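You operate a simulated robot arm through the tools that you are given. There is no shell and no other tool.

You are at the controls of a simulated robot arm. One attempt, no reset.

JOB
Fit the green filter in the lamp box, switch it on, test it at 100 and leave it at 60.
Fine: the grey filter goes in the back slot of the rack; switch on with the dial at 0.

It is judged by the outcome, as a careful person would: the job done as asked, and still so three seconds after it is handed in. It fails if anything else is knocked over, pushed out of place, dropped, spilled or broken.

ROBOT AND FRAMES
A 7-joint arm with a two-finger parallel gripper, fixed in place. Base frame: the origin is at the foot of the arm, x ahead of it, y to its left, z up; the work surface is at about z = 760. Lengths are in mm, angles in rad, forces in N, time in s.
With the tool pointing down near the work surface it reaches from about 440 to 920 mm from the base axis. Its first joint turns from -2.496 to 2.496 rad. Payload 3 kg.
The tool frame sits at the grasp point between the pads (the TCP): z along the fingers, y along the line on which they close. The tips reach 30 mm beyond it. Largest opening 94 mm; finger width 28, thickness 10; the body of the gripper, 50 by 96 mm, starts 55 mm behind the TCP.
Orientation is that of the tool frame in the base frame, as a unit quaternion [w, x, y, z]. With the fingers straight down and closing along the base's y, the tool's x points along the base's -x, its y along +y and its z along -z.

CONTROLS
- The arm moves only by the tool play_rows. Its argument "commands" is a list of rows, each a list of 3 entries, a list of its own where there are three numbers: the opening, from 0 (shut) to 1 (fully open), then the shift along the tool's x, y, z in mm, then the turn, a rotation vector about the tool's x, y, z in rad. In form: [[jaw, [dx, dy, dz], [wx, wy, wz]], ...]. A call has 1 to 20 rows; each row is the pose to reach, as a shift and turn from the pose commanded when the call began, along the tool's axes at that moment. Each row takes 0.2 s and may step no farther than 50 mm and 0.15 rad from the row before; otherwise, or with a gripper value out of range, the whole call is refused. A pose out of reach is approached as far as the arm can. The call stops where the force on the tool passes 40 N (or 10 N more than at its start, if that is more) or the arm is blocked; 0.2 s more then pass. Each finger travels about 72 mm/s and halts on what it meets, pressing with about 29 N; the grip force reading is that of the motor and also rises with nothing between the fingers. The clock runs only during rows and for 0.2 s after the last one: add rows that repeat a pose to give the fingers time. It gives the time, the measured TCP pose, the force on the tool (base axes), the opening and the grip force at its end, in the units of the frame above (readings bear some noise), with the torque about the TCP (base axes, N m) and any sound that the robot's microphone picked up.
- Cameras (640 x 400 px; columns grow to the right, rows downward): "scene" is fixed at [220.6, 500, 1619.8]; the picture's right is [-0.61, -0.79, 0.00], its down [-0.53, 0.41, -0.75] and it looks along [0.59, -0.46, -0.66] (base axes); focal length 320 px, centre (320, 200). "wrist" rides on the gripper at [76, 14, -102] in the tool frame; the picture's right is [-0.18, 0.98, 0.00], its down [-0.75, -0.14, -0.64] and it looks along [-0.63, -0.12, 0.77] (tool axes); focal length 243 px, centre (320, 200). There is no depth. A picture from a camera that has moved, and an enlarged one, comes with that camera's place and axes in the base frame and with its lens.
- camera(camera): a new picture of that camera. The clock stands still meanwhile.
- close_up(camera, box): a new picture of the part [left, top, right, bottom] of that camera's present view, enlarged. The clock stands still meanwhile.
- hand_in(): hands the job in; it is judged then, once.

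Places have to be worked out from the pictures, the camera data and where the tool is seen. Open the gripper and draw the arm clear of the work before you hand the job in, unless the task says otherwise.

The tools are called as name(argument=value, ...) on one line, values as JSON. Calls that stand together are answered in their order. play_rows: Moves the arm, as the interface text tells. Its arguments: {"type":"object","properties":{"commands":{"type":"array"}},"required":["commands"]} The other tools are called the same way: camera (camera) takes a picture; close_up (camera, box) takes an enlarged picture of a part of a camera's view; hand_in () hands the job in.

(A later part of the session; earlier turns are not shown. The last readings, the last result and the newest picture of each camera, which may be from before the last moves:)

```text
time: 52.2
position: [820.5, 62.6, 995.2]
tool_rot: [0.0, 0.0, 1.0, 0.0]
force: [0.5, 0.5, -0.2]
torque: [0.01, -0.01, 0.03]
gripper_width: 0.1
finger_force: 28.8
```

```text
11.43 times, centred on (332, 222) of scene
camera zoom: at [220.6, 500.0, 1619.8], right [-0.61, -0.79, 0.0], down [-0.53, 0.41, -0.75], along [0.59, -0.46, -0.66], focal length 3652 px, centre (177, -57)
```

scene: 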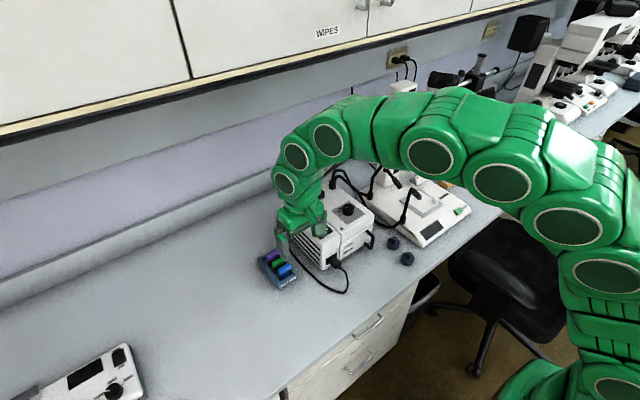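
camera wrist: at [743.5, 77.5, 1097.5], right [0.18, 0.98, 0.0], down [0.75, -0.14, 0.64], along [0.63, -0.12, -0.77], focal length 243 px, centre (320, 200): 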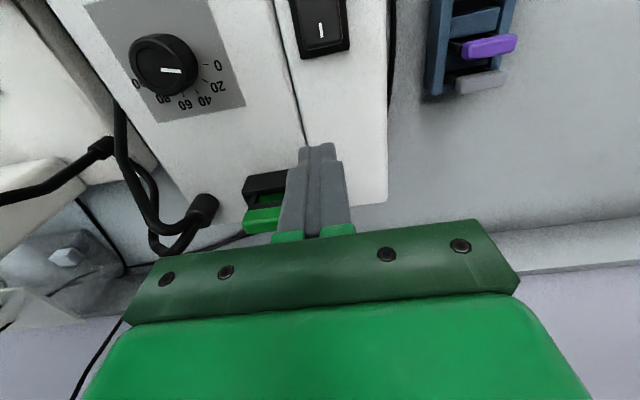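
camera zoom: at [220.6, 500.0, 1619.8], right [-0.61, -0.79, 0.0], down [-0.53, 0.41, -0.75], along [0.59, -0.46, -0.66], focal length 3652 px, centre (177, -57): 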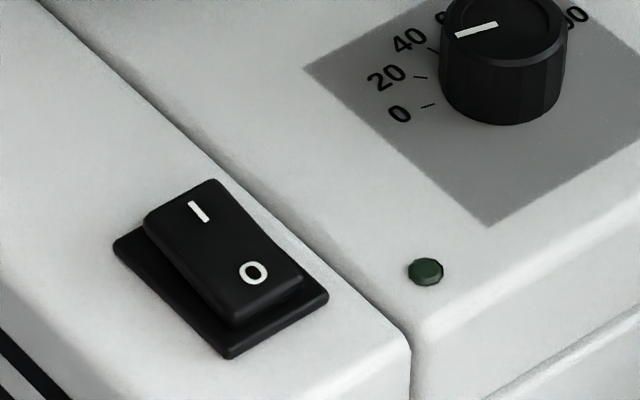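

The rocker's back (I) end is raised at about x=768, y=75.2, z≈911–914, so the lamp is off. With the fingers shut I move above that end and stop about 10 mm over it.

play_rows(commands=[[0, [26, 6, 0], [0, 0, 0]], [0, [52.5, 11.7, 0], [0, 0, 0]], [0, [52.5, 11.7, 20], [0, 0, 0]], [0, [52.5, 11.7, 38], [0, 0, 0]], [0, [52.5, 11.7, 38], [0, 0, 0]], [0, [52.5, 11.7, 38], [0, 0, 0]]])

close_up(camera="wrist", box=[250, 90, 390, 200])

close_up(camera="scene", box=[305, 195, 365, 240])

```text
time: 53.6
position: [772.1, 73.6, 956.7]
tool_rot: [0.0, -0.001, 1.0, 0.0]
force: [1.4, -0.4, 0.5]
torque: [0.01, -0.02, 0.01]
gripper_width: 0.2
finger_force: 28.5
```

```text
3.64 times, centred on (320, 145) of wrist
camera zoom: at [694.2, 87.9, 1059.9], right [0.18, 0.98, 0.0], down [0.75, -0.14, 0.64], along [0.63, -0.12, -0.77], focal length 882 px, centre (320, 400)
```

zoom: 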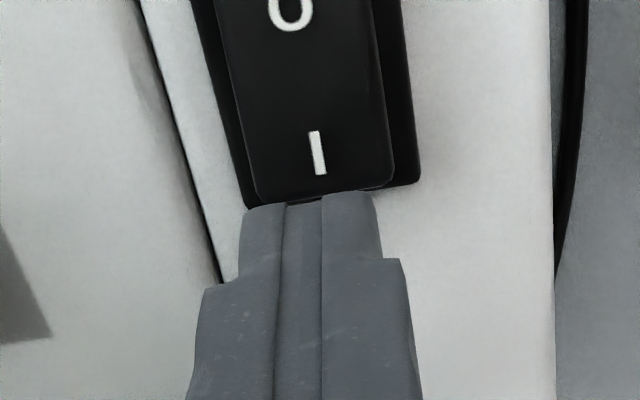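

```text
8.89 times, centred on (335, 218) of scene
camera zoom: at [220.6, 500.0, 1619.8], right [-0.61, -0.79, 0.0], down [-0.53, 0.41, -0.75], along [0.59, -0.46, -0.66], focal length 2841 px, centre (187, 44)
```

zoom: 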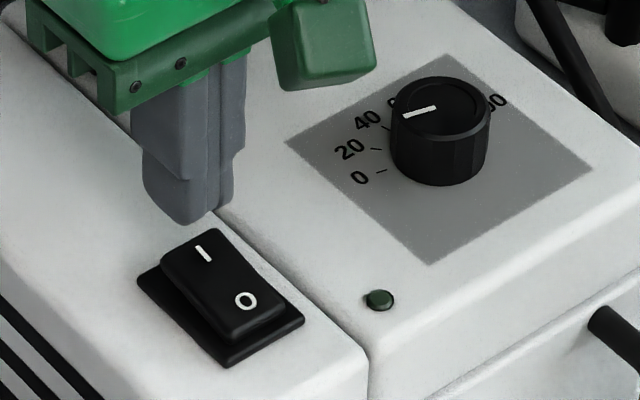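

TCP is at (770.2, 73.9, 957.9), slightly too far back. I shift −3 mm in x and +1.1 in y, then descend 11 mm to just above the rocker.

play_rows(commands=[[0, [3, 1.1, 0], [0, 0, 0]], [0, [3, 1.1, 5], [0, 0, 0]], [0, [3, 1.1, 10], [0, 0, 0]], [0, [3, 1.1, 10], [0, 0, 0]]])

close_up(camera="wrist", box=[250, 90, 390, 200])

close_up(camera="scene", box=[305, 195, 365, 240])

```text
time: 54.6
position: [764.5, 74.8, 948.1]
tool_rot: [0.0, -0.001, 1.0, 0.001]
force: [0.8, -0.6, -0.4]
torque: [-0.04, 0.0, 0.03]
gripper_width: 0.2
finger_force: 28.9
```

```text
3.64 times, centred on (320, 145) of wrist
camera zoom: at [689.2, 89.7, 1050.7], right [0.18, 0.98, 0.0], down [0.75, -0.14, 0.64], along [0.63, -0.12, -0.77], focal length 882 px, centre (320, 400)
```

zoom: 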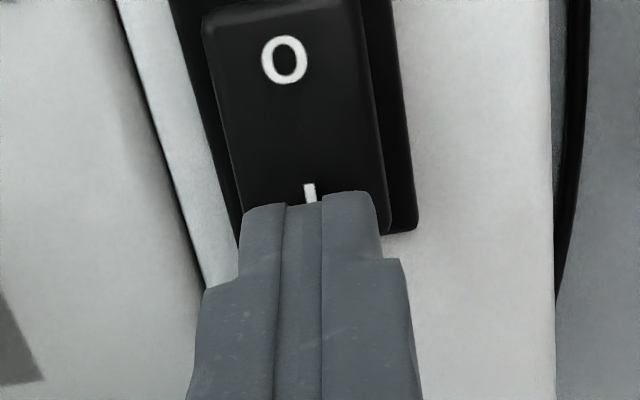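

```text
8.89 times, centred on (335, 218) of scene
camera zoom: at [220.6, 500.0, 1619.8], right [-0.61, -0.79, 0.0], down [-0.53, 0.41, -0.75], along [0.59, -0.46, -0.66], focal length 2841 px, centre (187, 44)
```

zoom: 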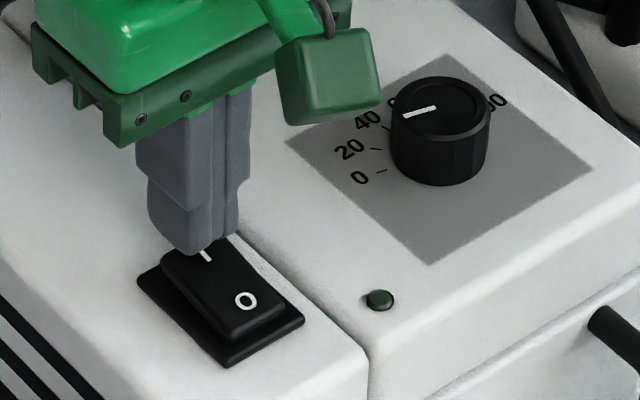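

The closed tips are over the I half at TCP (765.2, 75.7, 948.7). I press down in small steps, watching force and sound.

play_rows(commands=[[0, [0, 0, 1.5], [0, 0, 0]], [0, [0, 0, 3], [0, 0, 0]], [0, [0, 0, 4.5], [0, 0, 0]]])

play_rows(commands=[[0, [0, 0, 1], [0, 0, 0]], [0, [0, 0, 2], [0, 0, 0]]])

```text
time: 55.4
position: [766.1, 73.4, 943.0]
tool_rot: [0.001, 0.0, 1.0, -0.001]
force: [1.2, -1.5, 2.2]
torque: [-0.02, -0.16, -0.01]
gripper_width: 0.0
finger_force: 28.9
```

```text
time: 56.0
position: [766.1, 74.7, 941.4]
tool_rot: [0.0, 0.0, 1.0, 0.0]
force: [-0.6, -1.0, 0.4]
torque: [0.01, -0.01, -0.02]
gripper_width: 0.1
finger_force: 29.2
```

There was brief contact of 2.2 N, then force fell to 0.4 N, so the rocker may have moved. I'll look.

close_up(camera="wrist", box=[250, 90, 390, 200])

close_up(camera="scene", box=[305, 195, 365, 240])

```text
3.64 times, centred on (320, 145) of wrist
camera zoom: at [688.3, 89.3, 1043.6], right [0.18, 0.98, 0.0], down [0.75, -0.14, 0.64], along [0.63, -0.12, -0.77], focal length 882 px, centre (320, 400)
```

zoom: 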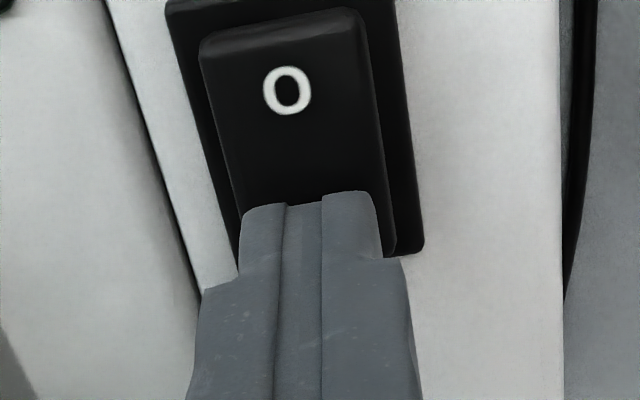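

```text
8.89 times, centred on (335, 218) of scene
camera zoom: at [220.6, 500.0, 1619.8], right [-0.61, -0.79, 0.0], down [-0.53, 0.41, -0.75], along [0.59, -0.46, -0.66], focal length 2841 px, centre (187, 44)
```

zoom: 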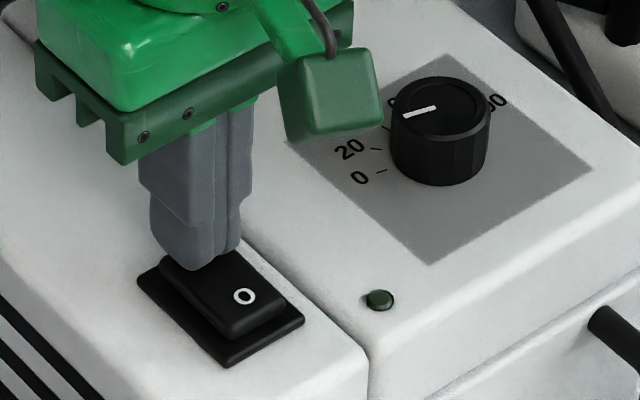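

The O end has risen, so the rocker is turning, but the indicator is still dark. I continue pressing in small steps.

play_rows(commands=[[0, [0, 0, 1], [0, 0, 0]], [0, [0, 0, 2], [0, 0, 0]]])

play_rows(commands=[[0, [0, 0, 1], [0, 0, 0]], [0, [0, 0, 2], [0, 0, 0]]])

close_up(camera="scene", box=[305, 195, 365, 240])

```text
time: 56.6
position: [766.3, 75.6, 940.2]
tool_rot: [0.001, 0.0, 1.0, 0.0]
force: [-0.2, -0.2, 1.4]
torque: [0.0, 0.04, 0.0]
gripper_width: 0.3
finger_force: 28.7
```

```text
time: 57.2
position: [767.1, 74.6, 939.2]
tool_rot: [0.0, 0.0, 1.0, 0.001]
force: [-2.8, 4.6, 24.5]
torque: [0.16, 0.44, 0.1]
gripper_width: 0.0
finger_force: 29.3
```

```text
8.89 times, centred on (335, 218) of scene
camera zoom: at [220.6, 500.0, 1619.8], right [-0.61, -0.79, 0.0], down [-0.53, 0.41, -0.75], along [0.59, -0.46, -0.66], focal length 2841 px, centre (187, 44)
```

zoom: 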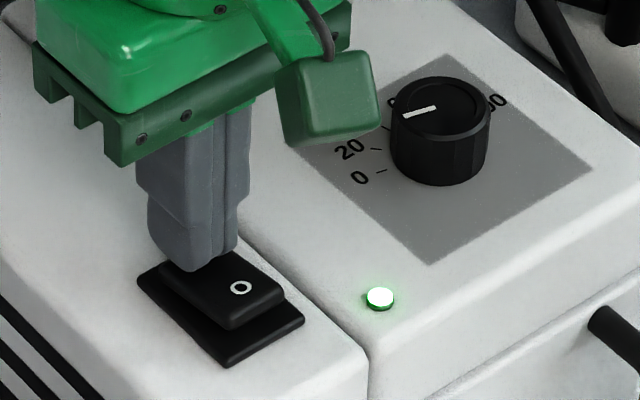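

The indicator lit up green: the lamp is on with the dial at 0. I lift off and check that the rocker stays put.

play_rows(commands=[[0, [0, 0, -5], [0, 0, 0]], [0, [0, 0, -20], [0, 0, 0]], [0, [0, 0, -45], [0, 0, 0]], [0, [0, 0, -65], [0, 0, 0]], [0, [0, 0, -65], [0, 0, 0]]])

close_up(camera="scene", box=[290, 165, 390, 255])

camera(camera="wrist")

```text
time: 58.4
position: [762.7, 73.5, 1001.2]
tool_rot: [0.0, 0.0, 1.0, 0.0]
force: [-0.1, -0.2, -0.3]
torque: [0.0, -0.02, -0.03]
gripper_width: 0.0
finger_force: 28.8
```

```text
4.44 times, centred on (340, 210) of scene
camera zoom: at [220.6, 500.0, 1619.8], right [-0.61, -0.79, 0.0], down [-0.53, 0.41, -0.75], along [0.59, -0.46, -0.66], focal length 1420 px, centre (231, 156)
```

zoom: 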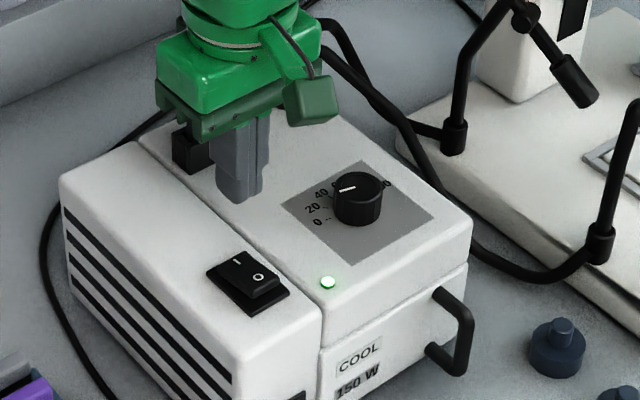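

```text
taken
camera wrist: at [686.3, 88.1, 1105.3], right [0.18, 0.98, 0.0], down [0.75, -0.14, 0.64], along [0.63, -0.12, -0.77], focal length 243 px, centre (320, 200)
```

wrist: 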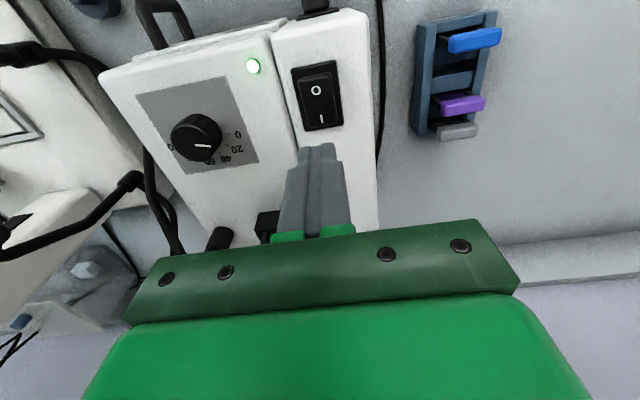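

The lamp stays on, with the LED lit. I enlarge the dial from this side viewpoint to fix the knob's height before gripping it.

close_up(camera="wrist", box=[130, 70, 270, 180])

close_up(camera="scene", box=[335, 190, 385, 230])

```text
3.64 times, centred on (200, 125) of wrist
camera zoom: at [686.3, 88.1, 1105.3], right [0.18, 0.98, 0.0], down [0.75, -0.14, 0.64], along [0.63, -0.12, -0.77], focal length 882 px, centre (756, 473)
```

zoom: 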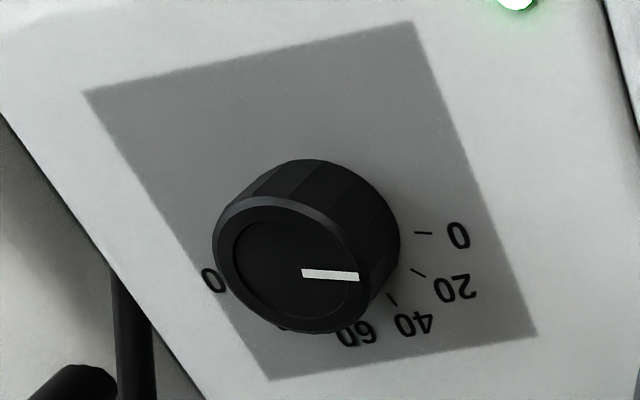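

```text
10.00 times, centred on (360, 210) of scene
camera zoom: at [220.6, 500.0, 1619.8], right [-0.61, -0.79, 0.0], down [-0.53, 0.41, -0.75], along [0.59, -0.46, -0.66], focal length 3196 px, centre (-80, 100)
```

zoom: 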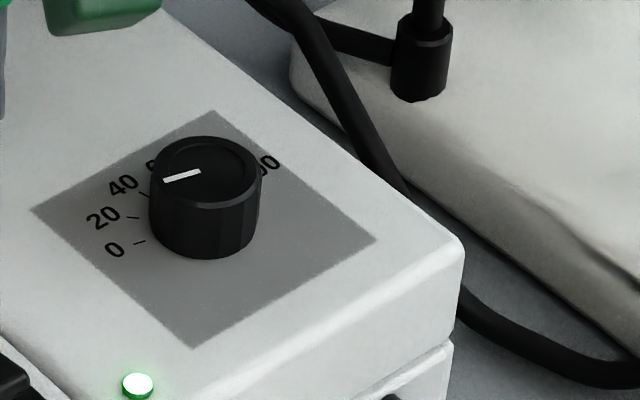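

Two-view triangulation is very consistent: panel z≈894.5, knob top z≈920, knob Ø≈35 mm, axis at (759.1, −34.6). I open the jaws to 60 mm and pre-rotate the gripper −75° above the knob, so the 150° turn to 100 stays in reach.

play_rows(commands=[[0.3, [0, -10, 0], [0, 0, -0.1454]], [0.64, [0, -22, 0], [0, 0, -0.2909]], [0.64, [0, -34, 0], [0, 0, -0.4363]], [0.64, [1, -46, 0], [0, 0, -0.5818]], [0.64, [1, -58, 0], [0, 0, -0.7272]], [0.64, [2, -70, 0], [0, 0, -0.8727]], [0.64, [2, -84, 0], [0, 0, -1.0181]], [0.64, [3, -98, 0], [0, 0, -1.1636]], [0.64, [3.2, -108.7, 0], [0, 0, -1.309]], [0.64, [3.2, -108.7, 0], [0, 0, -1.309]], [0.64, [3.2, -108.7, 0], [0, 0, -1.309]]])

camera(camera="wrist")

close_up(camera="scene", box=[310, 150, 400, 240])

```text
time: 60.8
position: [762.8, -34.4, 1003.5]
tool_rot: [0.0, -0.61, 0.792, 0.0]
force: [-0.5, -0.7, -0.4]
torque: [0.01, 0.06, 0.0]
gripper_width: 60.0
finger_force: 0.2
```

```text
taken
camera wrist: at [729.3, -103.0, 1105.2], right [-0.9, 0.43, 0.0], down [0.33, 0.69, 0.64], along [0.28, 0.58, -0.77], focal length 243 px, centre (320, 200)
```

wrist: 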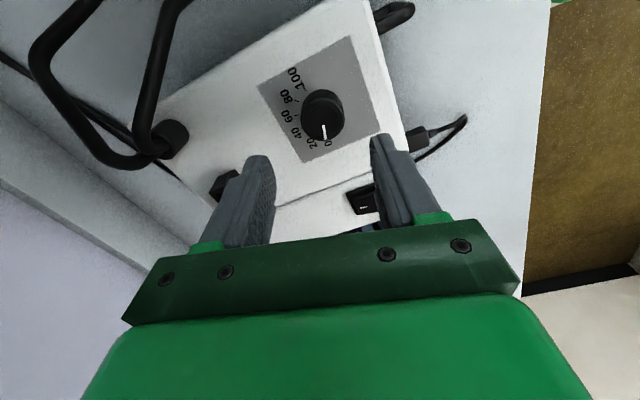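

```text
4.44 times, centred on (355, 195) of scene
camera zoom: at [220.6, 500.0, 1619.8], right [-0.61, -0.79, 0.0], down [-0.53, 0.41, -0.75], along [0.59, -0.46, -0.66], focal length 1420 px, centre (164, 222)
```

zoom: 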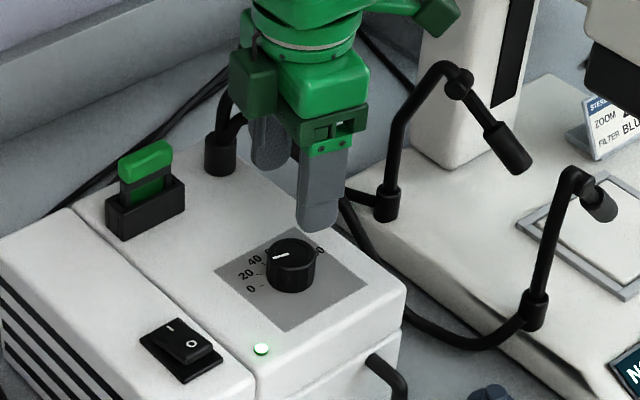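

The −75° yaw is reachable. TCP is at (762.5, −33.2, 1003.2); I correct to the knob axis and descend to just above the knob.

play_rows(commands=[[0.64, [2.2, 2.9, 15], [0, 0, 0]], [0.64, [2.2, 2.9, 32], [0, 0, 0]], [0.64, [2.2, 2.9, 46], [0, 0, 0]], [0.64, [2.2, 2.9, 46], [0, 0, 0]], [0.64, [2.2, 2.9, 46], [0, 0, 0]]])

close_up(camera="wrist", box=[230, 60, 410, 200])

close_up(camera="scene", box=[320, 170, 390, 235])

```text
time: 62.0
position: [758.8, -36.1, 956.6]
tool_rot: [-0.001, -0.609, 0.793, 0.0]
force: [0.2, -0.5, 0.2]
torque: [0.0, 0.0, -0.04]
gripper_width: 60.1
finger_force: 0.1
```

```text
2.86 times, centred on (320, 130) of wrist
camera zoom: at [725.2, -105.0, 1057.8], right [-0.9, 0.43, 0.0], down [0.33, 0.69, 0.64], along [0.28, 0.58, -0.77], focal length 693 px, centre (320, 400)
```

zoom: 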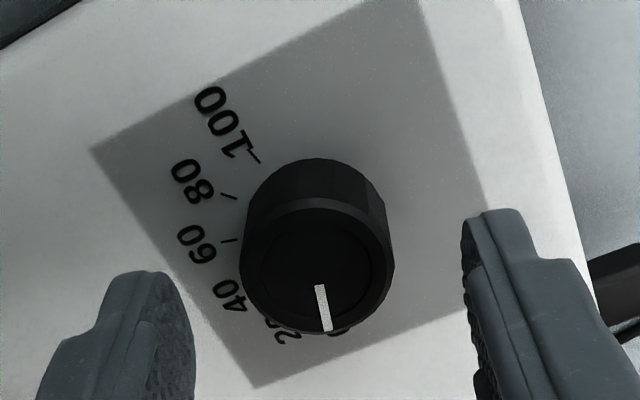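

```text
6.15 times, centred on (355, 202) of scene
camera zoom: at [220.6, 500.0, 1619.8], right [-0.61, -0.79, 0.0], down [-0.53, 0.41, -0.75], along [0.59, -0.46, -0.66], focal length 1967 px, centre (105, 185)
```

zoom: 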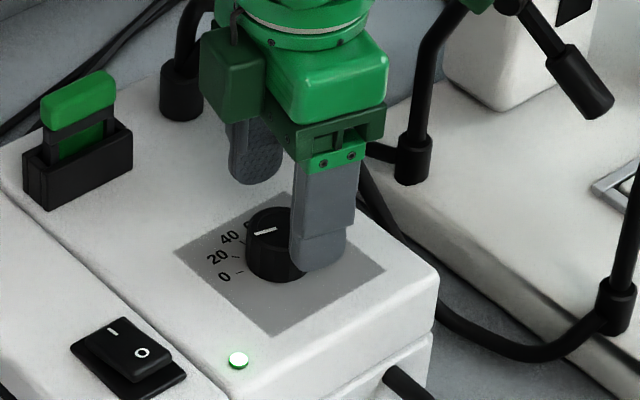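

TCP (758.4, −35.2) is within 1 mm of the knob axis, which I estimate at (759.1, −35.0). I lower the open fingers around the knob to TCP z≈930.

play_rows(commands=[[0.64, [-0.4, -0.6, 8], [0, 0, 0]], [0.64, [-0.4, -0.6, 16], [0, 0, 0]], [0.64, [-0.4, -0.6, 24], [0, 0, 0]], [0.64, [-0.4, -0.6, 24], [0, 0, 0]], [0.64, [-0.4, -0.6, 24], [0, 0, 0]]])

close_up(camera="wrist", box=[230, 80, 410, 220])

```text
time: 63.2
position: [760.0, -34.5, 932.0]
tool_rot: [0.0, -0.609, 0.793, 0.0]
force: [0.9, -0.6, -0.3]
torque: [-0.01, 0.01, -0.01]
gripper_width: 60.0
finger_force: 0.0
```

```text
2.86 times, centred on (320, 150) of wrist
camera zoom: at [725.7, -105.3, 1034.6], right [-0.9, 0.43, 0.0], down [0.33, 0.69, 0.64], along [0.28, 0.58, -0.77], focal length 693 px, centre (320, 343)
```

zoom: 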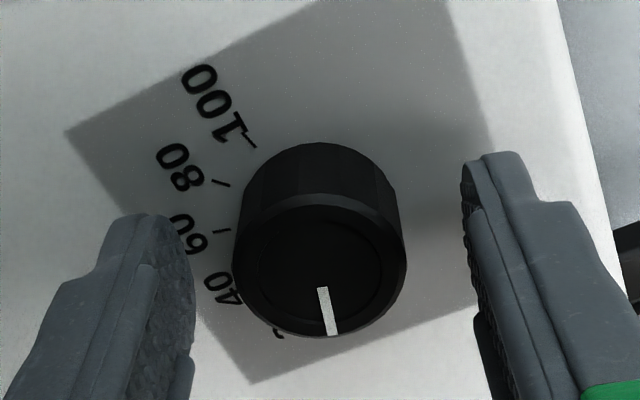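

The knob sits centred between the open fingers, with TCP at (758.9, −35.5, 932.6). I close on it and check the force.

play_rows(commands=[[0.45, [0, 0, 0], [0, 0, 0]], [0.35, [0, 0, 0], [0, 0, 0]], [0.25, [0, 0, 0], [0, 0, 0]], [0.2, [0, 0, 0], [0, 0, 0]], [0.2, [0, 0, 0], [0, 0, 0]]])

close_up(camera="wrist", box=[230, 80, 410, 220])

```text
time: 64.4
position: [760.2, -36.0, 932.3]
tool_rot: [0.0, -0.609, 0.793, 0.0]
force: [9.7, -2.5, -1.4]
torque: [0.07, 0.08, 0.04]
gripper_width: 35.3
finger_force: 45.0
```

```text
2.86 times, centred on (320, 150) of wrist
camera zoom: at [725.9, -105.4, 1034.6], right [-0.9, 0.43, 0.0], down [0.33, 0.69, 0.64], along [0.28, 0.58, -0.77], focal length 693 px, centre (320, 343)
```

zoom: 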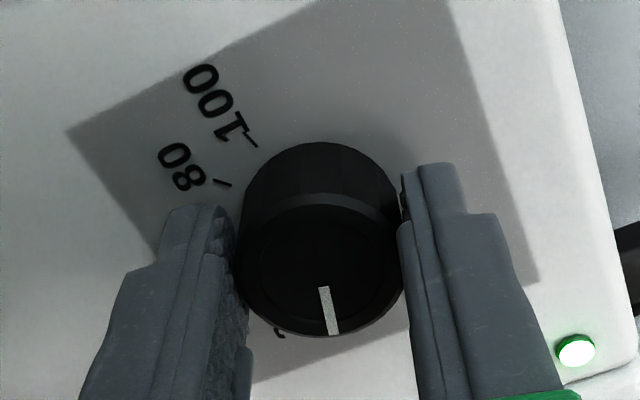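

Gripped at 35.3 mm, with about 10 N of side load in +x, so the knob axis is slightly further in +x. I ease the tool 0.8 mm that way to relieve it.

play_rows(commands=[[0.2, [0, -0.5, 0], [0, 0, 0]], [0.2, [0, -0.9, 0], [0, 0, 0]]])

```text
time: 65.0
position: [760.6, -34.4, 932.8]
tool_rot: [-0.002, -0.609, 0.794, 0.001]
force: [-4.1, -3.4, -13.8]
torque: [0.13, -0.71, 0.01]
gripper_width: 35.7
finger_force: 44.9
```

That slightly overshot: the force is now (−4, −3, −14), meaning the tool tends upward. I ease back 0.3 mm and 0.6 mm down.

play_rows(commands=[[0.2, [0, 0.3, 0.6], [0, 0, 0]], [0.2, [0, 0.3, 0.6], [0, 0, 0]]])

```text
time: 65.6
position: [760.4, -35.5, 933.7]
tool_rot: [-0.001, -0.609, 0.793, 0.001]
force: [-9.8, -4.0, -10.3]
torque: [-0.71, -0.1, 0.0]
gripper_width: 35.7
finger_force: 44.7
```

Side loads stay around 10 N, which is acceptable. I begin turning clockwise toward 100, 30° first.

play_rows(commands=[[0.2, [0, 0, 0], [0, 0, 0.105]], [0.2, [0, 0, 0], [0, 0, 0.21]], [0.2, [0, 0, 0], [0, 0, 0.315]], [0.2, [0, 0, 0], [0, 0, 0.42]], [0.2, [0, 0, 0], [0, 0, 0.5236]]])

close_up(camera="wrist", box=[230, 80, 410, 220])

```text
time: 66.8
position: [759.6, -35.7, 933.6]
tool_rot: [0.0, -0.382, 0.924, 0.0]
force: [-13.3, -14.2, -6.4]
torque: [-0.84, 0.24, -0.06]
gripper_width: 35.7
finger_force: 44.9
```

```text
2.86 times, centred on (320, 150) of wrist
camera zoom: at [695.1, -78.8, 1034.8], right [-0.56, 0.83, 0.0], down [0.63, 0.43, 0.64], along [0.53, 0.36, -0.77], focal length 693 px, centre (320, 343)
```

zoom: 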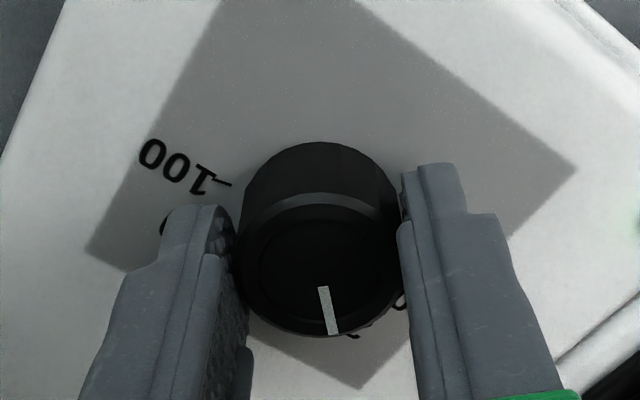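

The knob turns with the gripper, pointer fixed in the hand frame, now at about 20. The side load points to −x/−y, so I add a 1.1 mm correction and continue turning 40°.

play_rows(commands=[[0.2, [0.6, 0, 0], [0, 0, 0.1]], [0.2, [1.1, 0, 0], [0, 0, 0.2]], [0.2, [1.1, 0, 0], [0, 0, 0.3]], [0.2, [1.1, 0, 0], [0, 0, 0.4]], [0.2, [1.1, 0, 0], [0, 0, 0.5]], [0.2, [1.1, 0, 0], [0, 0, 0.6]], [0.2, [1.1, 0, 0], [0, 0, 0.698]]])

close_up(camera="wrist", box=[230, 80, 410, 220])

```text
time: 68.4
position: [758.7, -35.9, 931.9]
tool_rot: [0.0, -0.044, 0.999, 0.0]
force: [-1.5, 1.7, -11.7]
torque: [-0.69, 0.46, -0.04]
gripper_width: 35.6
finger_force: 44.8
```

```text
2.86 times, centred on (320, 150) of wrist
camera zoom: at [681.8, -27.1, 1034.8], right [0.1, 1.0, 0.0], down [0.76, -0.08, 0.64], along [0.64, -0.06, -0.77], focal length 693 px, centre (320, 343)
```

zoom: 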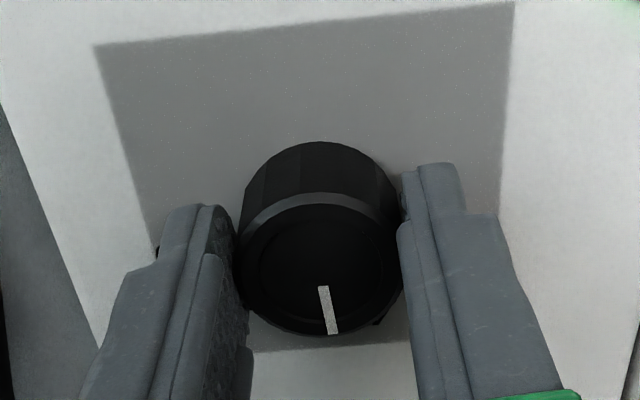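

Yaw is −5°, so the dial is near 47 with low side load. I continue another 40°, with a small downward correction to relieve the vertical pull.

play_rows(commands=[[0.2, [0, 0, 0.4], [0, 0, 0.1]], [0.2, [0, 0, 0.8], [0, 0, 0.2]], [0.2, [0, 0, 0.8], [0, 0, 0.3]], [0.2, [0, 0, 0.8], [0, 0, 0.4]], [0.2, [0, 0, 0.8], [0, 0, 0.5]], [0.2, [0, 0, 0.8], [0, 0, 0.6]], [0.2, [0, 0, 0.8], [0, 0, 0.698]]])

close_up(camera="wrist", box=[230, 80, 410, 220])

```text
time: 70.2
position: [760.4, -34.4, 932.6]
tool_rot: [0.001, 0.3, 0.954, 0.0]
force: [-1.1, 1.1, 3.2]
torque: [-0.35, 0.73, 0.0]
gripper_width: 35.5
finger_force: 45.2
stopped in row 7: the force on the tool passed its limit at 41 N (the readings are from after the stop); the commanded pose is now the measured one
```

```text
2.86 times, centred on (320, 150) of wrist
camera zoom: at [704.5, 21.0, 1034.6], right [0.71, 0.7, 0.0], down [0.54, -0.55, 0.64], along [0.45, -0.46, -0.77], focal length 693 px, centre (320, 343)
```

zoom: 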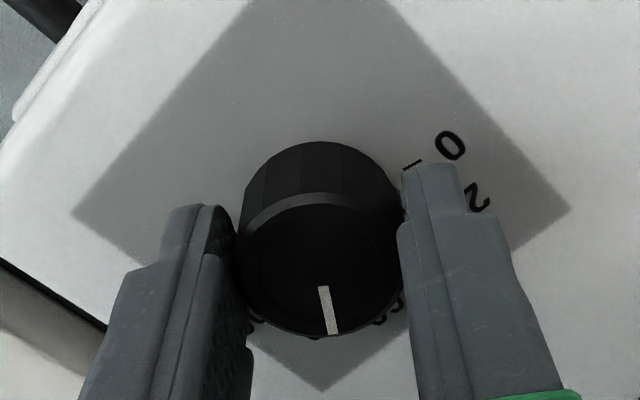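

A force stop zeroed the load. Yaw is +34.9°, so the dial is near 73. I continue in smaller chunks of 15–20° to 100.

play_rows(commands=[[0.2, [0, 0, 0], [0, 0, 0.09]], [0.2, [0, 0, 0], [0, 0, 0.18]], [0.2, [0, 0, 0], [0, 0, 0.27]]])

```text
time: 71.0
position: [760.0, -35.5, 931.5]
tool_rot: [0.001, 0.427, 0.904, 0.0]
force: [-5.1, 4.8, 5.9]
torque: [0.52, 0.87, 0.01]
gripper_width: 35.4
finger_force: 44.7
```

Yaw is 50.5°, dial about 84, and forces are small. I turn another 15° with a slight relief.

play_rows(commands=[[0.2, [0.5, 0, -0.4], [0, 0, 0.09]], [0.2, [0.5, 0, -0.4], [0, 0, 0.18]], [0.2, [0.5, 0, -0.4], [0, 0, 0.27]]])

close_up(camera="wrist", box=[230, 80, 410, 220])

```text
time: 71.8
position: [760.0, -34.3, 931.2]
tool_rot: [0.001, 0.544, 0.839, 0.001]
force: [11.3, 4.9, -5.7]
torque: [-1.19, -0.36, 0.0]
gripper_width: 35.2
finger_force: 44.7
```

```text
2.86 times, centred on (320, 150) of wrist
camera zoom: at [740.9, 41.3, 1034.7], right [0.97, 0.23, 0.0], down [0.18, -0.75, 0.64], along [0.15, -0.62, -0.77], focal length 693 px, centre (320, 343)
```

zoom: 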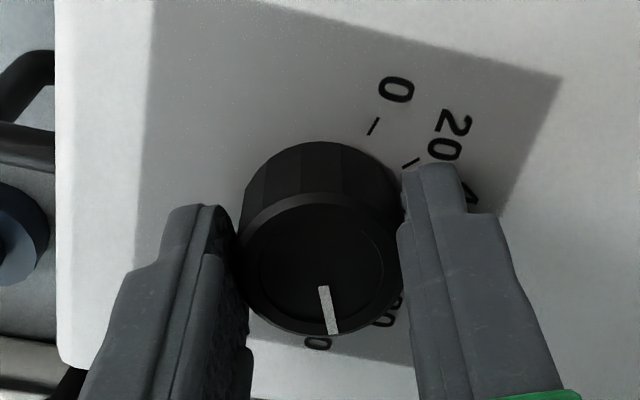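

Yaw is 65.9°, so the dial is near 94. I turn the last 9.5° to reach 100.

play_rows(commands=[[0.2, [0, 0.6, 0.3], [0, 0, 0.06]], [0.2, [0, 0.6, 0.3], [0, 0, 0.12]], [0.2, [0, 0.6, 0.3], [0, 0, 0.166]]])

close_up(camera="wrist", box=[230, 80, 410, 220])

close_up(camera="scene", box=[320, 170, 390, 235])

```text
time: 72.6
position: [760.2, -34.0, 933.2]
tool_rot: [0.001, 0.612, 0.791, 0.0]
force: [11.1, 11.5, -3.6]
torque: [0.16, 0.15, 0.81]
gripper_width: 35.6
finger_force: 45.2
```

```text
2.86 times, centred on (320, 150) of wrist
camera zoom: at [753.9, 43.1, 1034.8], right [1.0, 0.07, 0.0], down [0.05, -0.77, 0.64], along [0.05, -0.64, -0.77], focal length 693 px, centre (320, 343)
```

zoom: 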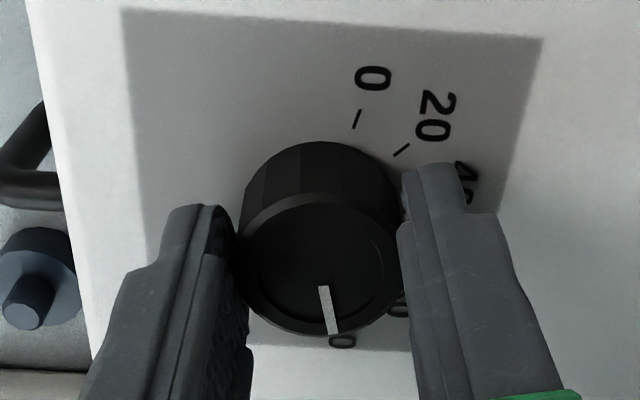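

```text
6.15 times, centred on (355, 202) of scene
camera zoom: at [220.6, 500.0, 1619.8], right [-0.61, -0.79, 0.0], down [-0.53, 0.41, -0.75], along [0.59, -0.46, -0.66], focal length 1967 px, centre (105, 185)
```

zoom: 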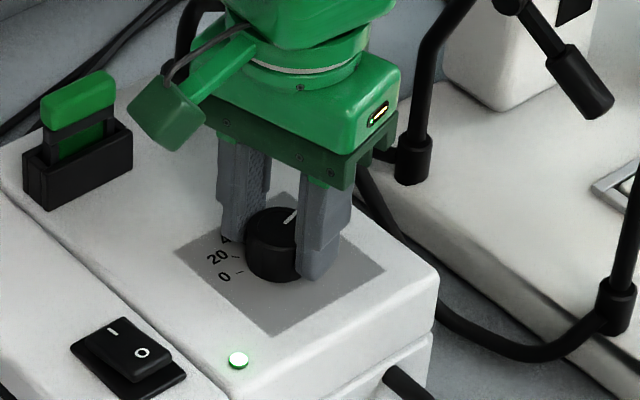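

Yaw reached 75.5° and the torque about z rose to 0.81 N·m, so the dial is at its 100 end stop. I hold there briefly as the test and look at the lamp's light.

play_rows(commands=[[0.2, [0, 0, 0], [0, 0, 0]], [0.2, [0, 0, 0], [0, 0, 0]], [0.2, [0, 0, 0], [0, 0, 0]], [0.2, [0, 0, 0], [0, 0, 0]], [0.2, [0, 0, 0], [0, 0, 0]], [0.2, [0, 0, 0], [0, 0, 0]], [0.2, [0, 0, 0], [0, 0, 0]], [0.2, [0, 0, 0], [0, 0, 0]]])

camera(camera="scene")

close_up(camera="scene", box=[345, 190, 375, 220])

```text
time: 74.4
position: [760.8, -33.9, 932.2]
tool_rot: [0.0, 0.611, 0.791, 0.001]
force: [12.8, 13.5, -8.2]
torque: [0.1, 0.1, 0.49]
gripper_width: 35.3
finger_force: 45.3
```

```text
taken
```

scene: 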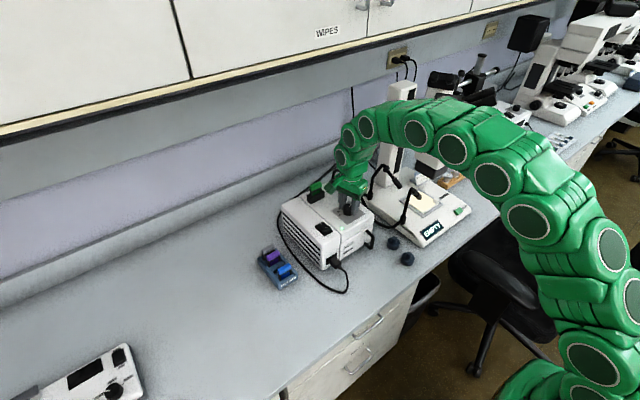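

```text
13.33 times, centred on (360, 205) of scene
camera zoom: at [220.6, 500.0, 1619.8], right [-0.61, -0.79, 0.0], down [-0.53, 0.41, -0.75], along [0.59, -0.46, -0.66], focal length 4261 px, centre (-213, 133)
```

zoom: 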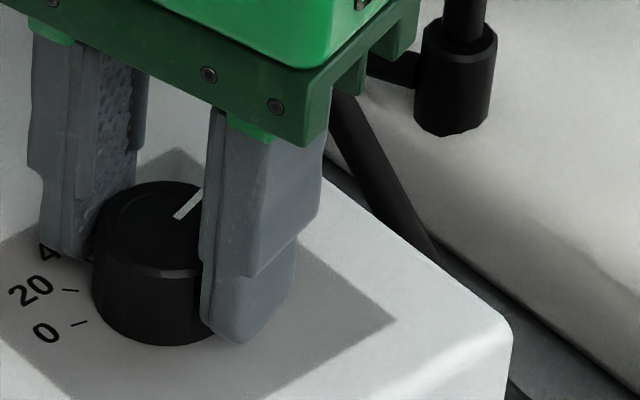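

A display on the microscope base now shows something. I'll enlarge it and the stage.

close_up(camera="scene", box=[375, 170, 475, 250])

```text
5.00 times, centred on (425, 210) of scene
camera zoom: at [220.6, 500.0, 1619.8], right [-0.61, -0.79, 0.0], down [-0.53, 0.41, -0.75], along [0.59, -0.46, -0.66], focal length 1598 px, centre (-205, 150)
```

zoom: 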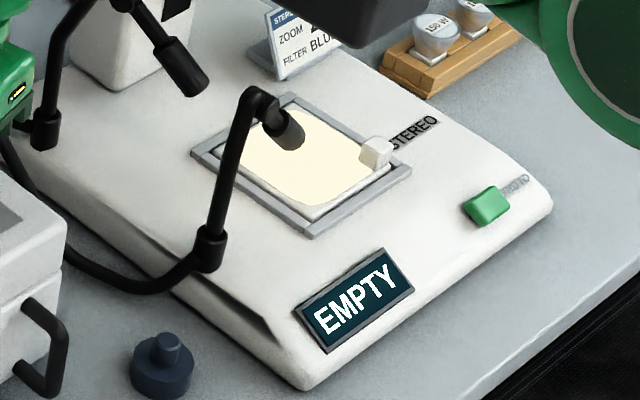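

The stage light is on and the microscope's display reads "EMPTY", presumably its own specimen read-out. To be sure the green filter is seated as the grey one was, I'll take the identical close-up I used at the start.

close_up(camera="scene", box=[300, 170, 390, 240])

close_up(camera="scene", box=[420, 160, 470, 200])

close_up(camera="scene", box=[405, 180, 465, 240])

```text
5.71 times, centred on (345, 205) of scene
camera zoom: at [220.6, 500.0, 1619.8], right [-0.61, -0.79, 0.0], down [-0.53, 0.41, -0.75], along [0.59, -0.46, -0.66], focal length 1826 px, centre (177, 171)
```

zoom: 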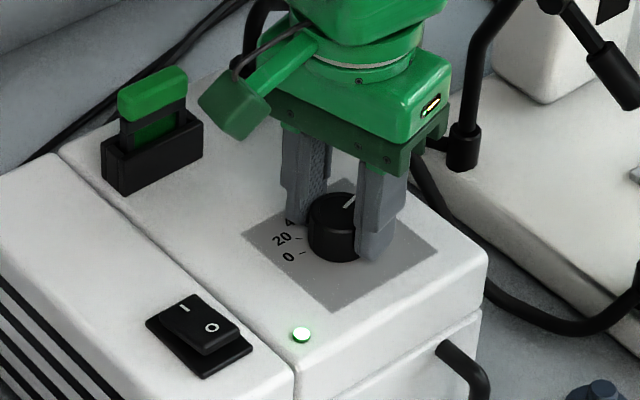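

```text
10.00 times, centred on (445, 180) of scene
camera zoom: at [220.6, 500.0, 1619.8], right [-0.61, -0.79, 0.0], down [-0.53, 0.41, -0.75], along [0.59, -0.46, -0.66], focal length 3196 px, centre (-930, 400)
```

zoom: 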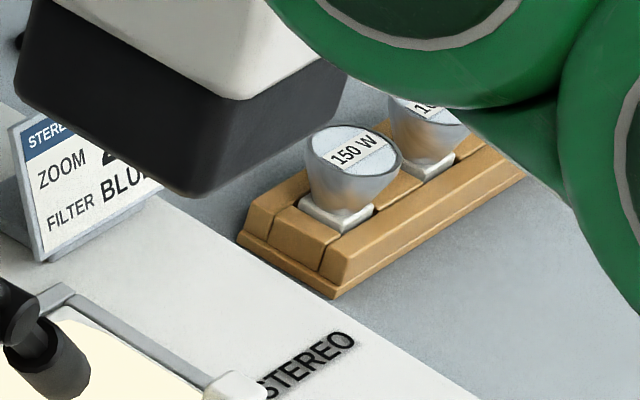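

```text
6.67 times, centred on (435, 210) of scene
camera zoom: at [220.6, 500.0, 1619.8], right [-0.61, -0.79, 0.0], down [-0.53, 0.41, -0.75], along [0.59, -0.46, -0.66], focal length 2130 px, centre (-447, 133)
```

zoom: 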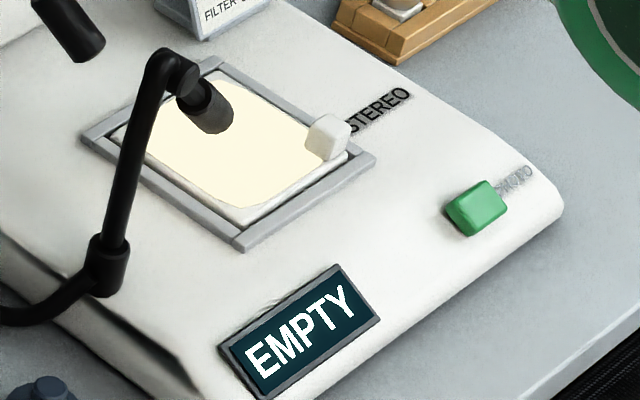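

The green handle sits as deep as the grey one did, and the lamp light reaches the stage, so the 100 test is done. I now turn the knob back toward 60, a −60° turn, in chunks with load relief.

play_rows(commands=[[0.2, [0.4, 0.6, 0.4], [0, 0, -0.09]], [0.2, [0.5, 0.8, 0.4], [0, 0, -0.18]], [0.2, [0.5, 0.8, 0.4], [0, 0, -0.27]]])

play_rows(commands=[[0.2, [0, 0, 0], [0, 0, 0]], [0.2, [0, 0, 0], [0, 0, 0]]])

```text
time: 75.2
position: [759.9, -34.9, 932.5]
tool_rot: [0.0, 0.5, 0.866, 0.0]
force: [-29.6, -0.5, 20.8]
torque: [0.3, 1.58, -0.02]
gripper_width: 35.3
finger_force: 45.0
```

```text
time: 75.8
position: [760.4, -34.9, 931.1]
tool_rot: [0.0, 0.501, 0.866, 0.0]
force: [-14.8, -1.3, 11.7]
torque: [-0.17, 0.04, 0.01]
gripper_width: 35.5
finger_force: 45.4
stopped in row 2: the force on the tool passed its limit at 46 N (the readings are from after the stop); the commanded pose is now the measured one
```

Yaw is 60.1°, and the load was reset by the force stop. I continue turning back in 15° chunks.

play_rows(commands=[[0.2, [0, 0, 0], [0, 0, -0.09]], [0.2, [0, 0, 0], [0, 0, -0.18]], [0.2, [0, 0, 0], [0, 0, -0.26]]])

```text
time: 76.6
position: [760.0, -35.2, 932.8]
tool_rot: [0.0, 0.383, 0.924, 0.001]
force: [-9.3, 0.2, 8.2]
torque: [0.6, 1.25, -0.03]
gripper_width: 35.5
finger_force: 44.4
```

Yaw is 45.0° with modest loads. I continue another 15° with slight relief.

play_rows(commands=[[0.2, [0.3, -0.3, -0.3], [0, 0, -0.09]], [0.2, [0.3, -0.3, -0.3], [0, 0, -0.18]], [0.2, [0.3, -0.3, -0.3], [0, 0, -0.26]]])

```text
time: 77.4
position: [760.0, -34.4, 931.2]
tool_rot: [0.001, 0.26, 0.965, 0.0]
force: [-12.6, 3.6, 4.4]
torque: [-0.6, 0.53, 0.01]
gripper_width: 35.5
finger_force: 44.7
```

Yaw is 30.1°. The last 15° brings it to about 60 on the scale.

play_rows(commands=[[0.2, [0.5, -0.1, -0.2], [0, 0, -0.09]], [0.2, [0.5, -0.1, -0.2], [0, 0, -0.18]], [0.2, [0.5, -0.1, -0.2], [0, 0, -0.26]]])

close_up(camera="wrist", box=[230, 80, 410, 220])

close_up(camera="scene", box=[335, 190, 385, 230])

```text
time: 78.2
position: [759.4, -34.8, 932.5]
tool_rot: [0.0, 0.132, 0.991, 0.0]
force: [-0.5, -1.6, -7.3]
torque: [-0.32, -0.41, -0.02]
gripper_width: 35.5
finger_force: 44.8
```

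```text
2.86 times, centred on (320, 150) of wrist
camera zoom: at [689.2, -0.8, 1034.6], right [0.43, 0.9, 0.0], down [0.69, -0.33, 0.64], along [0.58, -0.28, -0.77], focal length 693 px, centre (320, 343)
```

zoom: 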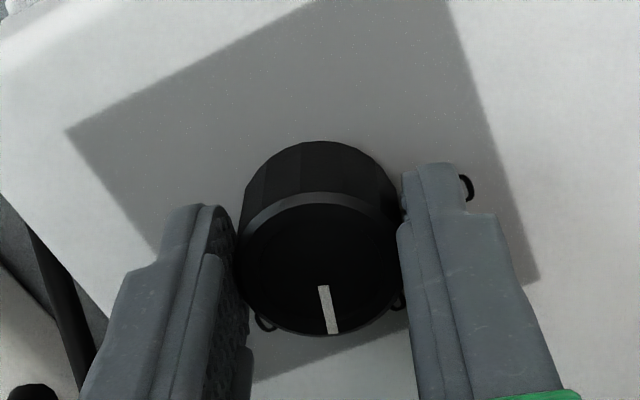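

```text
10.00 times, centred on (360, 210) of scene
camera zoom: at [220.6, 500.0, 1619.8], right [-0.61, -0.79, 0.0], down [-0.53, 0.41, -0.75], along [0.59, -0.46, -0.66], focal length 3196 px, centre (-80, 100)
```

zoom: 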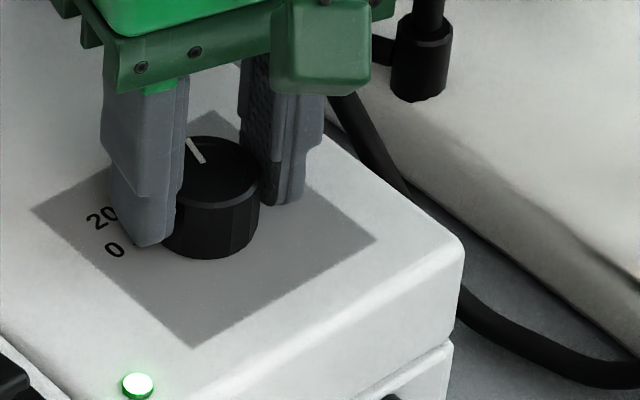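

Yaw is 15.2°, and the pointer computes to about −14.7°, i.e. a value of about 60. I open the fingers and rise to verify.

play_rows(commands=[[0.45, [0, 0, 0], [0, 0, 0]], [0.64, [0, 0, 0], [0, 0, 0]], [0.64, [0, 0, 0], [0, 0, 0]], [0.64, [0, 0, -10], [0, 0, 0]], [0.64, [0, 0, -25], [0, 0, 0]], [0.64, [0, 0, -50], [0, 0, 0]], [0.64, [0, 0, -70], [0, 0, 0]], [0.64, [0, 0, -70], [0, 0, 0]]])

camera(camera="wrist")

close_up(camera="scene", box=[335, 190, 385, 230])

```text
time: 80.0
position: [759.6, -33.9, 1001.9]
tool_rot: [0.0, 0.133, 0.991, 0.0]
force: [-1.5, 0.2, -0.1]
torque: [-0.02, -0.02, 0.02]
gripper_width: 60.5
finger_force: 0.0
```

```text
taken
camera wrist: at [689.1, -0.2, 1104.9], right [0.44, 0.9, 0.0], down [0.69, -0.33, 0.64], along [0.58, -0.28, -0.77], focal length 243 px, centre (320, 200)
```

wrist: 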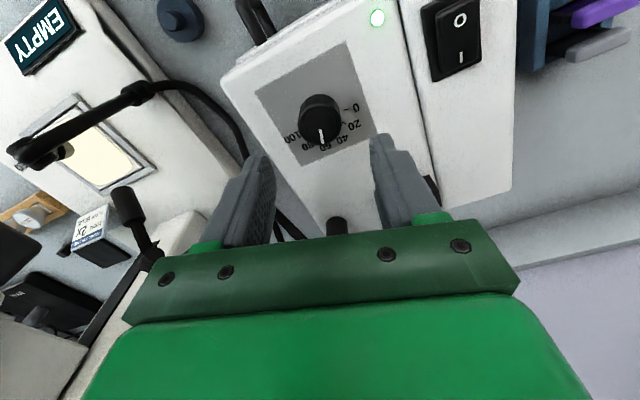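

```text
10.00 times, centred on (360, 210) of scene
camera zoom: at [220.6, 500.0, 1619.8], right [-0.61, -0.79, 0.0], down [-0.53, 0.41, -0.75], along [0.59, -0.46, -0.66], focal length 3196 px, centre (-80, 100)
```

zoom: 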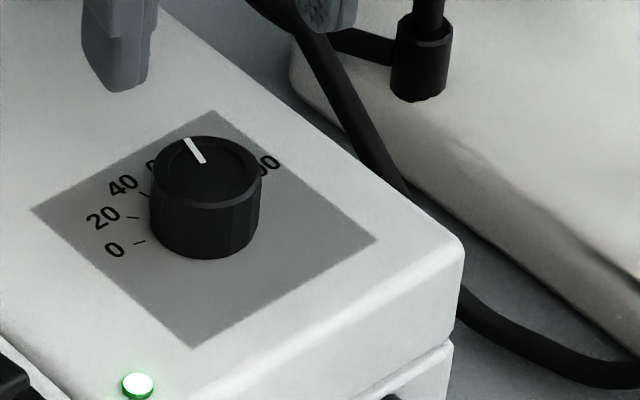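

The pointer looks right. I'll go back to the nearly vertical viewpoint over the dial to read the setting accurately.

play_rows(commands=[[0.64, [-18, 1, 0], [0, 0, -0.07]], [0.64, [-36, 2, 0], [0, 0, -0.14]], [0.64, [-54, 3, 5], [0, 0, -0.21]], [0.64, [-69, 3.2, 15], [0, 0, -0.265]], [0.64, [-69, 3.2, 22], [0, 0, -0.265]], [0.64, [-69, 3.2, 22], [0, 0, -0.265]]])

close_up(camera="wrist", box=[260, 0, 400, 110])

camera(camera="wrist")

```text
time: 81.4
position: [827.8, -49.5, 978.9]
tool_rot: [0.001, 0.0, 1.0, 0.0]
force: [1.0, -0.5, 0.7]
torque: [0.0, 0.03, -0.05]
gripper_width: 60.5
finger_force: 0.0
```

```text
3.64 times, centred on (330, 55) of wrist
camera zoom: at [751.0, -35.1, 1081.9], right [0.18, 0.98, 0.0], down [0.75, -0.14, 0.64], along [0.63, -0.12, -0.77], focal length 882 px, centre (284, 727)
```

zoom: 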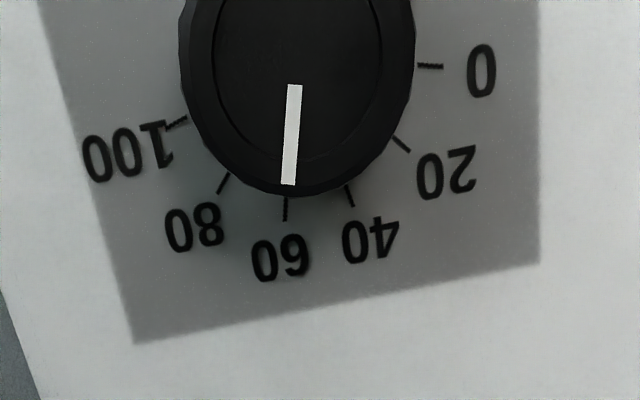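

```text
taken
camera wrist: at [751.0, -35.1, 1081.9], right [0.18, 0.98, 0.0], down [0.75, -0.14, 0.64], along [0.63, -0.12, -0.77], focal length 243 px, centre (320, 200)
```

wrist: 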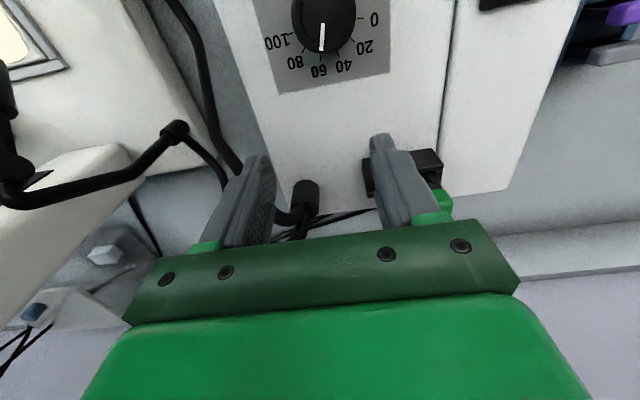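

The pointer lies on the 60 tick (computed −14.9°, value 59.9). I'll check the rest of the scene: stage light, holder, rack and switch.

close_up(camera="scene", box=[375, 170, 475, 250])

close_up(camera="scene", box=[245, 170, 385, 300])

close_up(camera="scene", box=[310, 170, 350, 210])

```text
5.00 times, centred on (425, 210) of scene
camera zoom: at [220.6, 500.0, 1619.8], right [-0.61, -0.79, 0.0], down [-0.53, 0.41, -0.75], along [0.59, -0.46, -0.66], focal length 1598 px, centre (-205, 150)
```

zoom: 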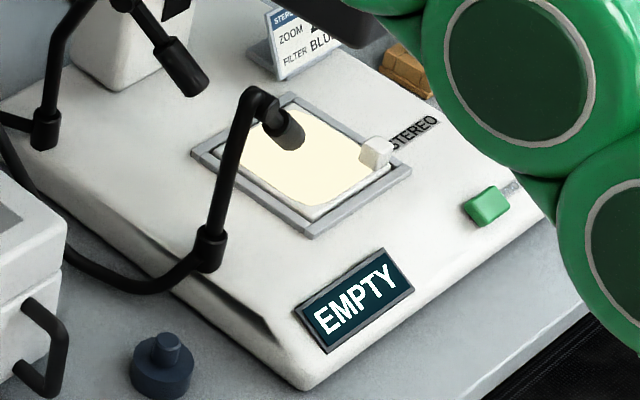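

```text
3.08 times, centred on (315, 235) of scene
camera zoom: at [220.6, 500.0, 1619.8], right [-0.61, -0.79, 0.0], down [-0.53, 0.41, -0.75], along [0.59, -0.46, -0.66], focal length 983 px, centre (335, 92)
```

zoom: 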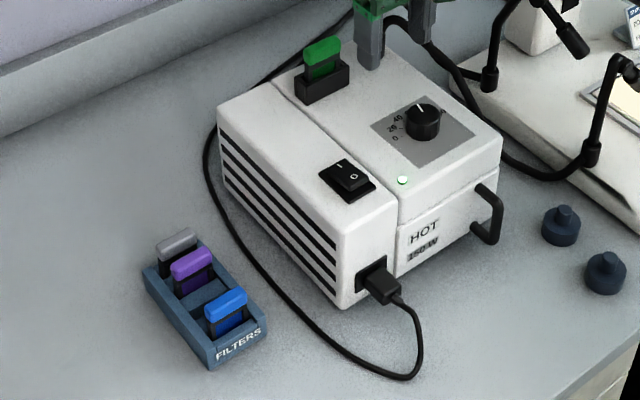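

```text
10.00 times, centred on (330, 190) of scene
camera zoom: at [220.6, 500.0, 1619.8], right [-0.61, -0.79, 0.0], down [-0.53, 0.41, -0.75], along [0.59, -0.46, -0.66], focal length 3196 px, centre (220, 300)
```

zoom: 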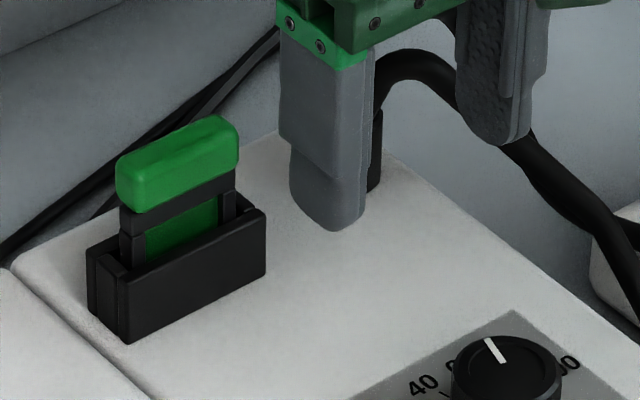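

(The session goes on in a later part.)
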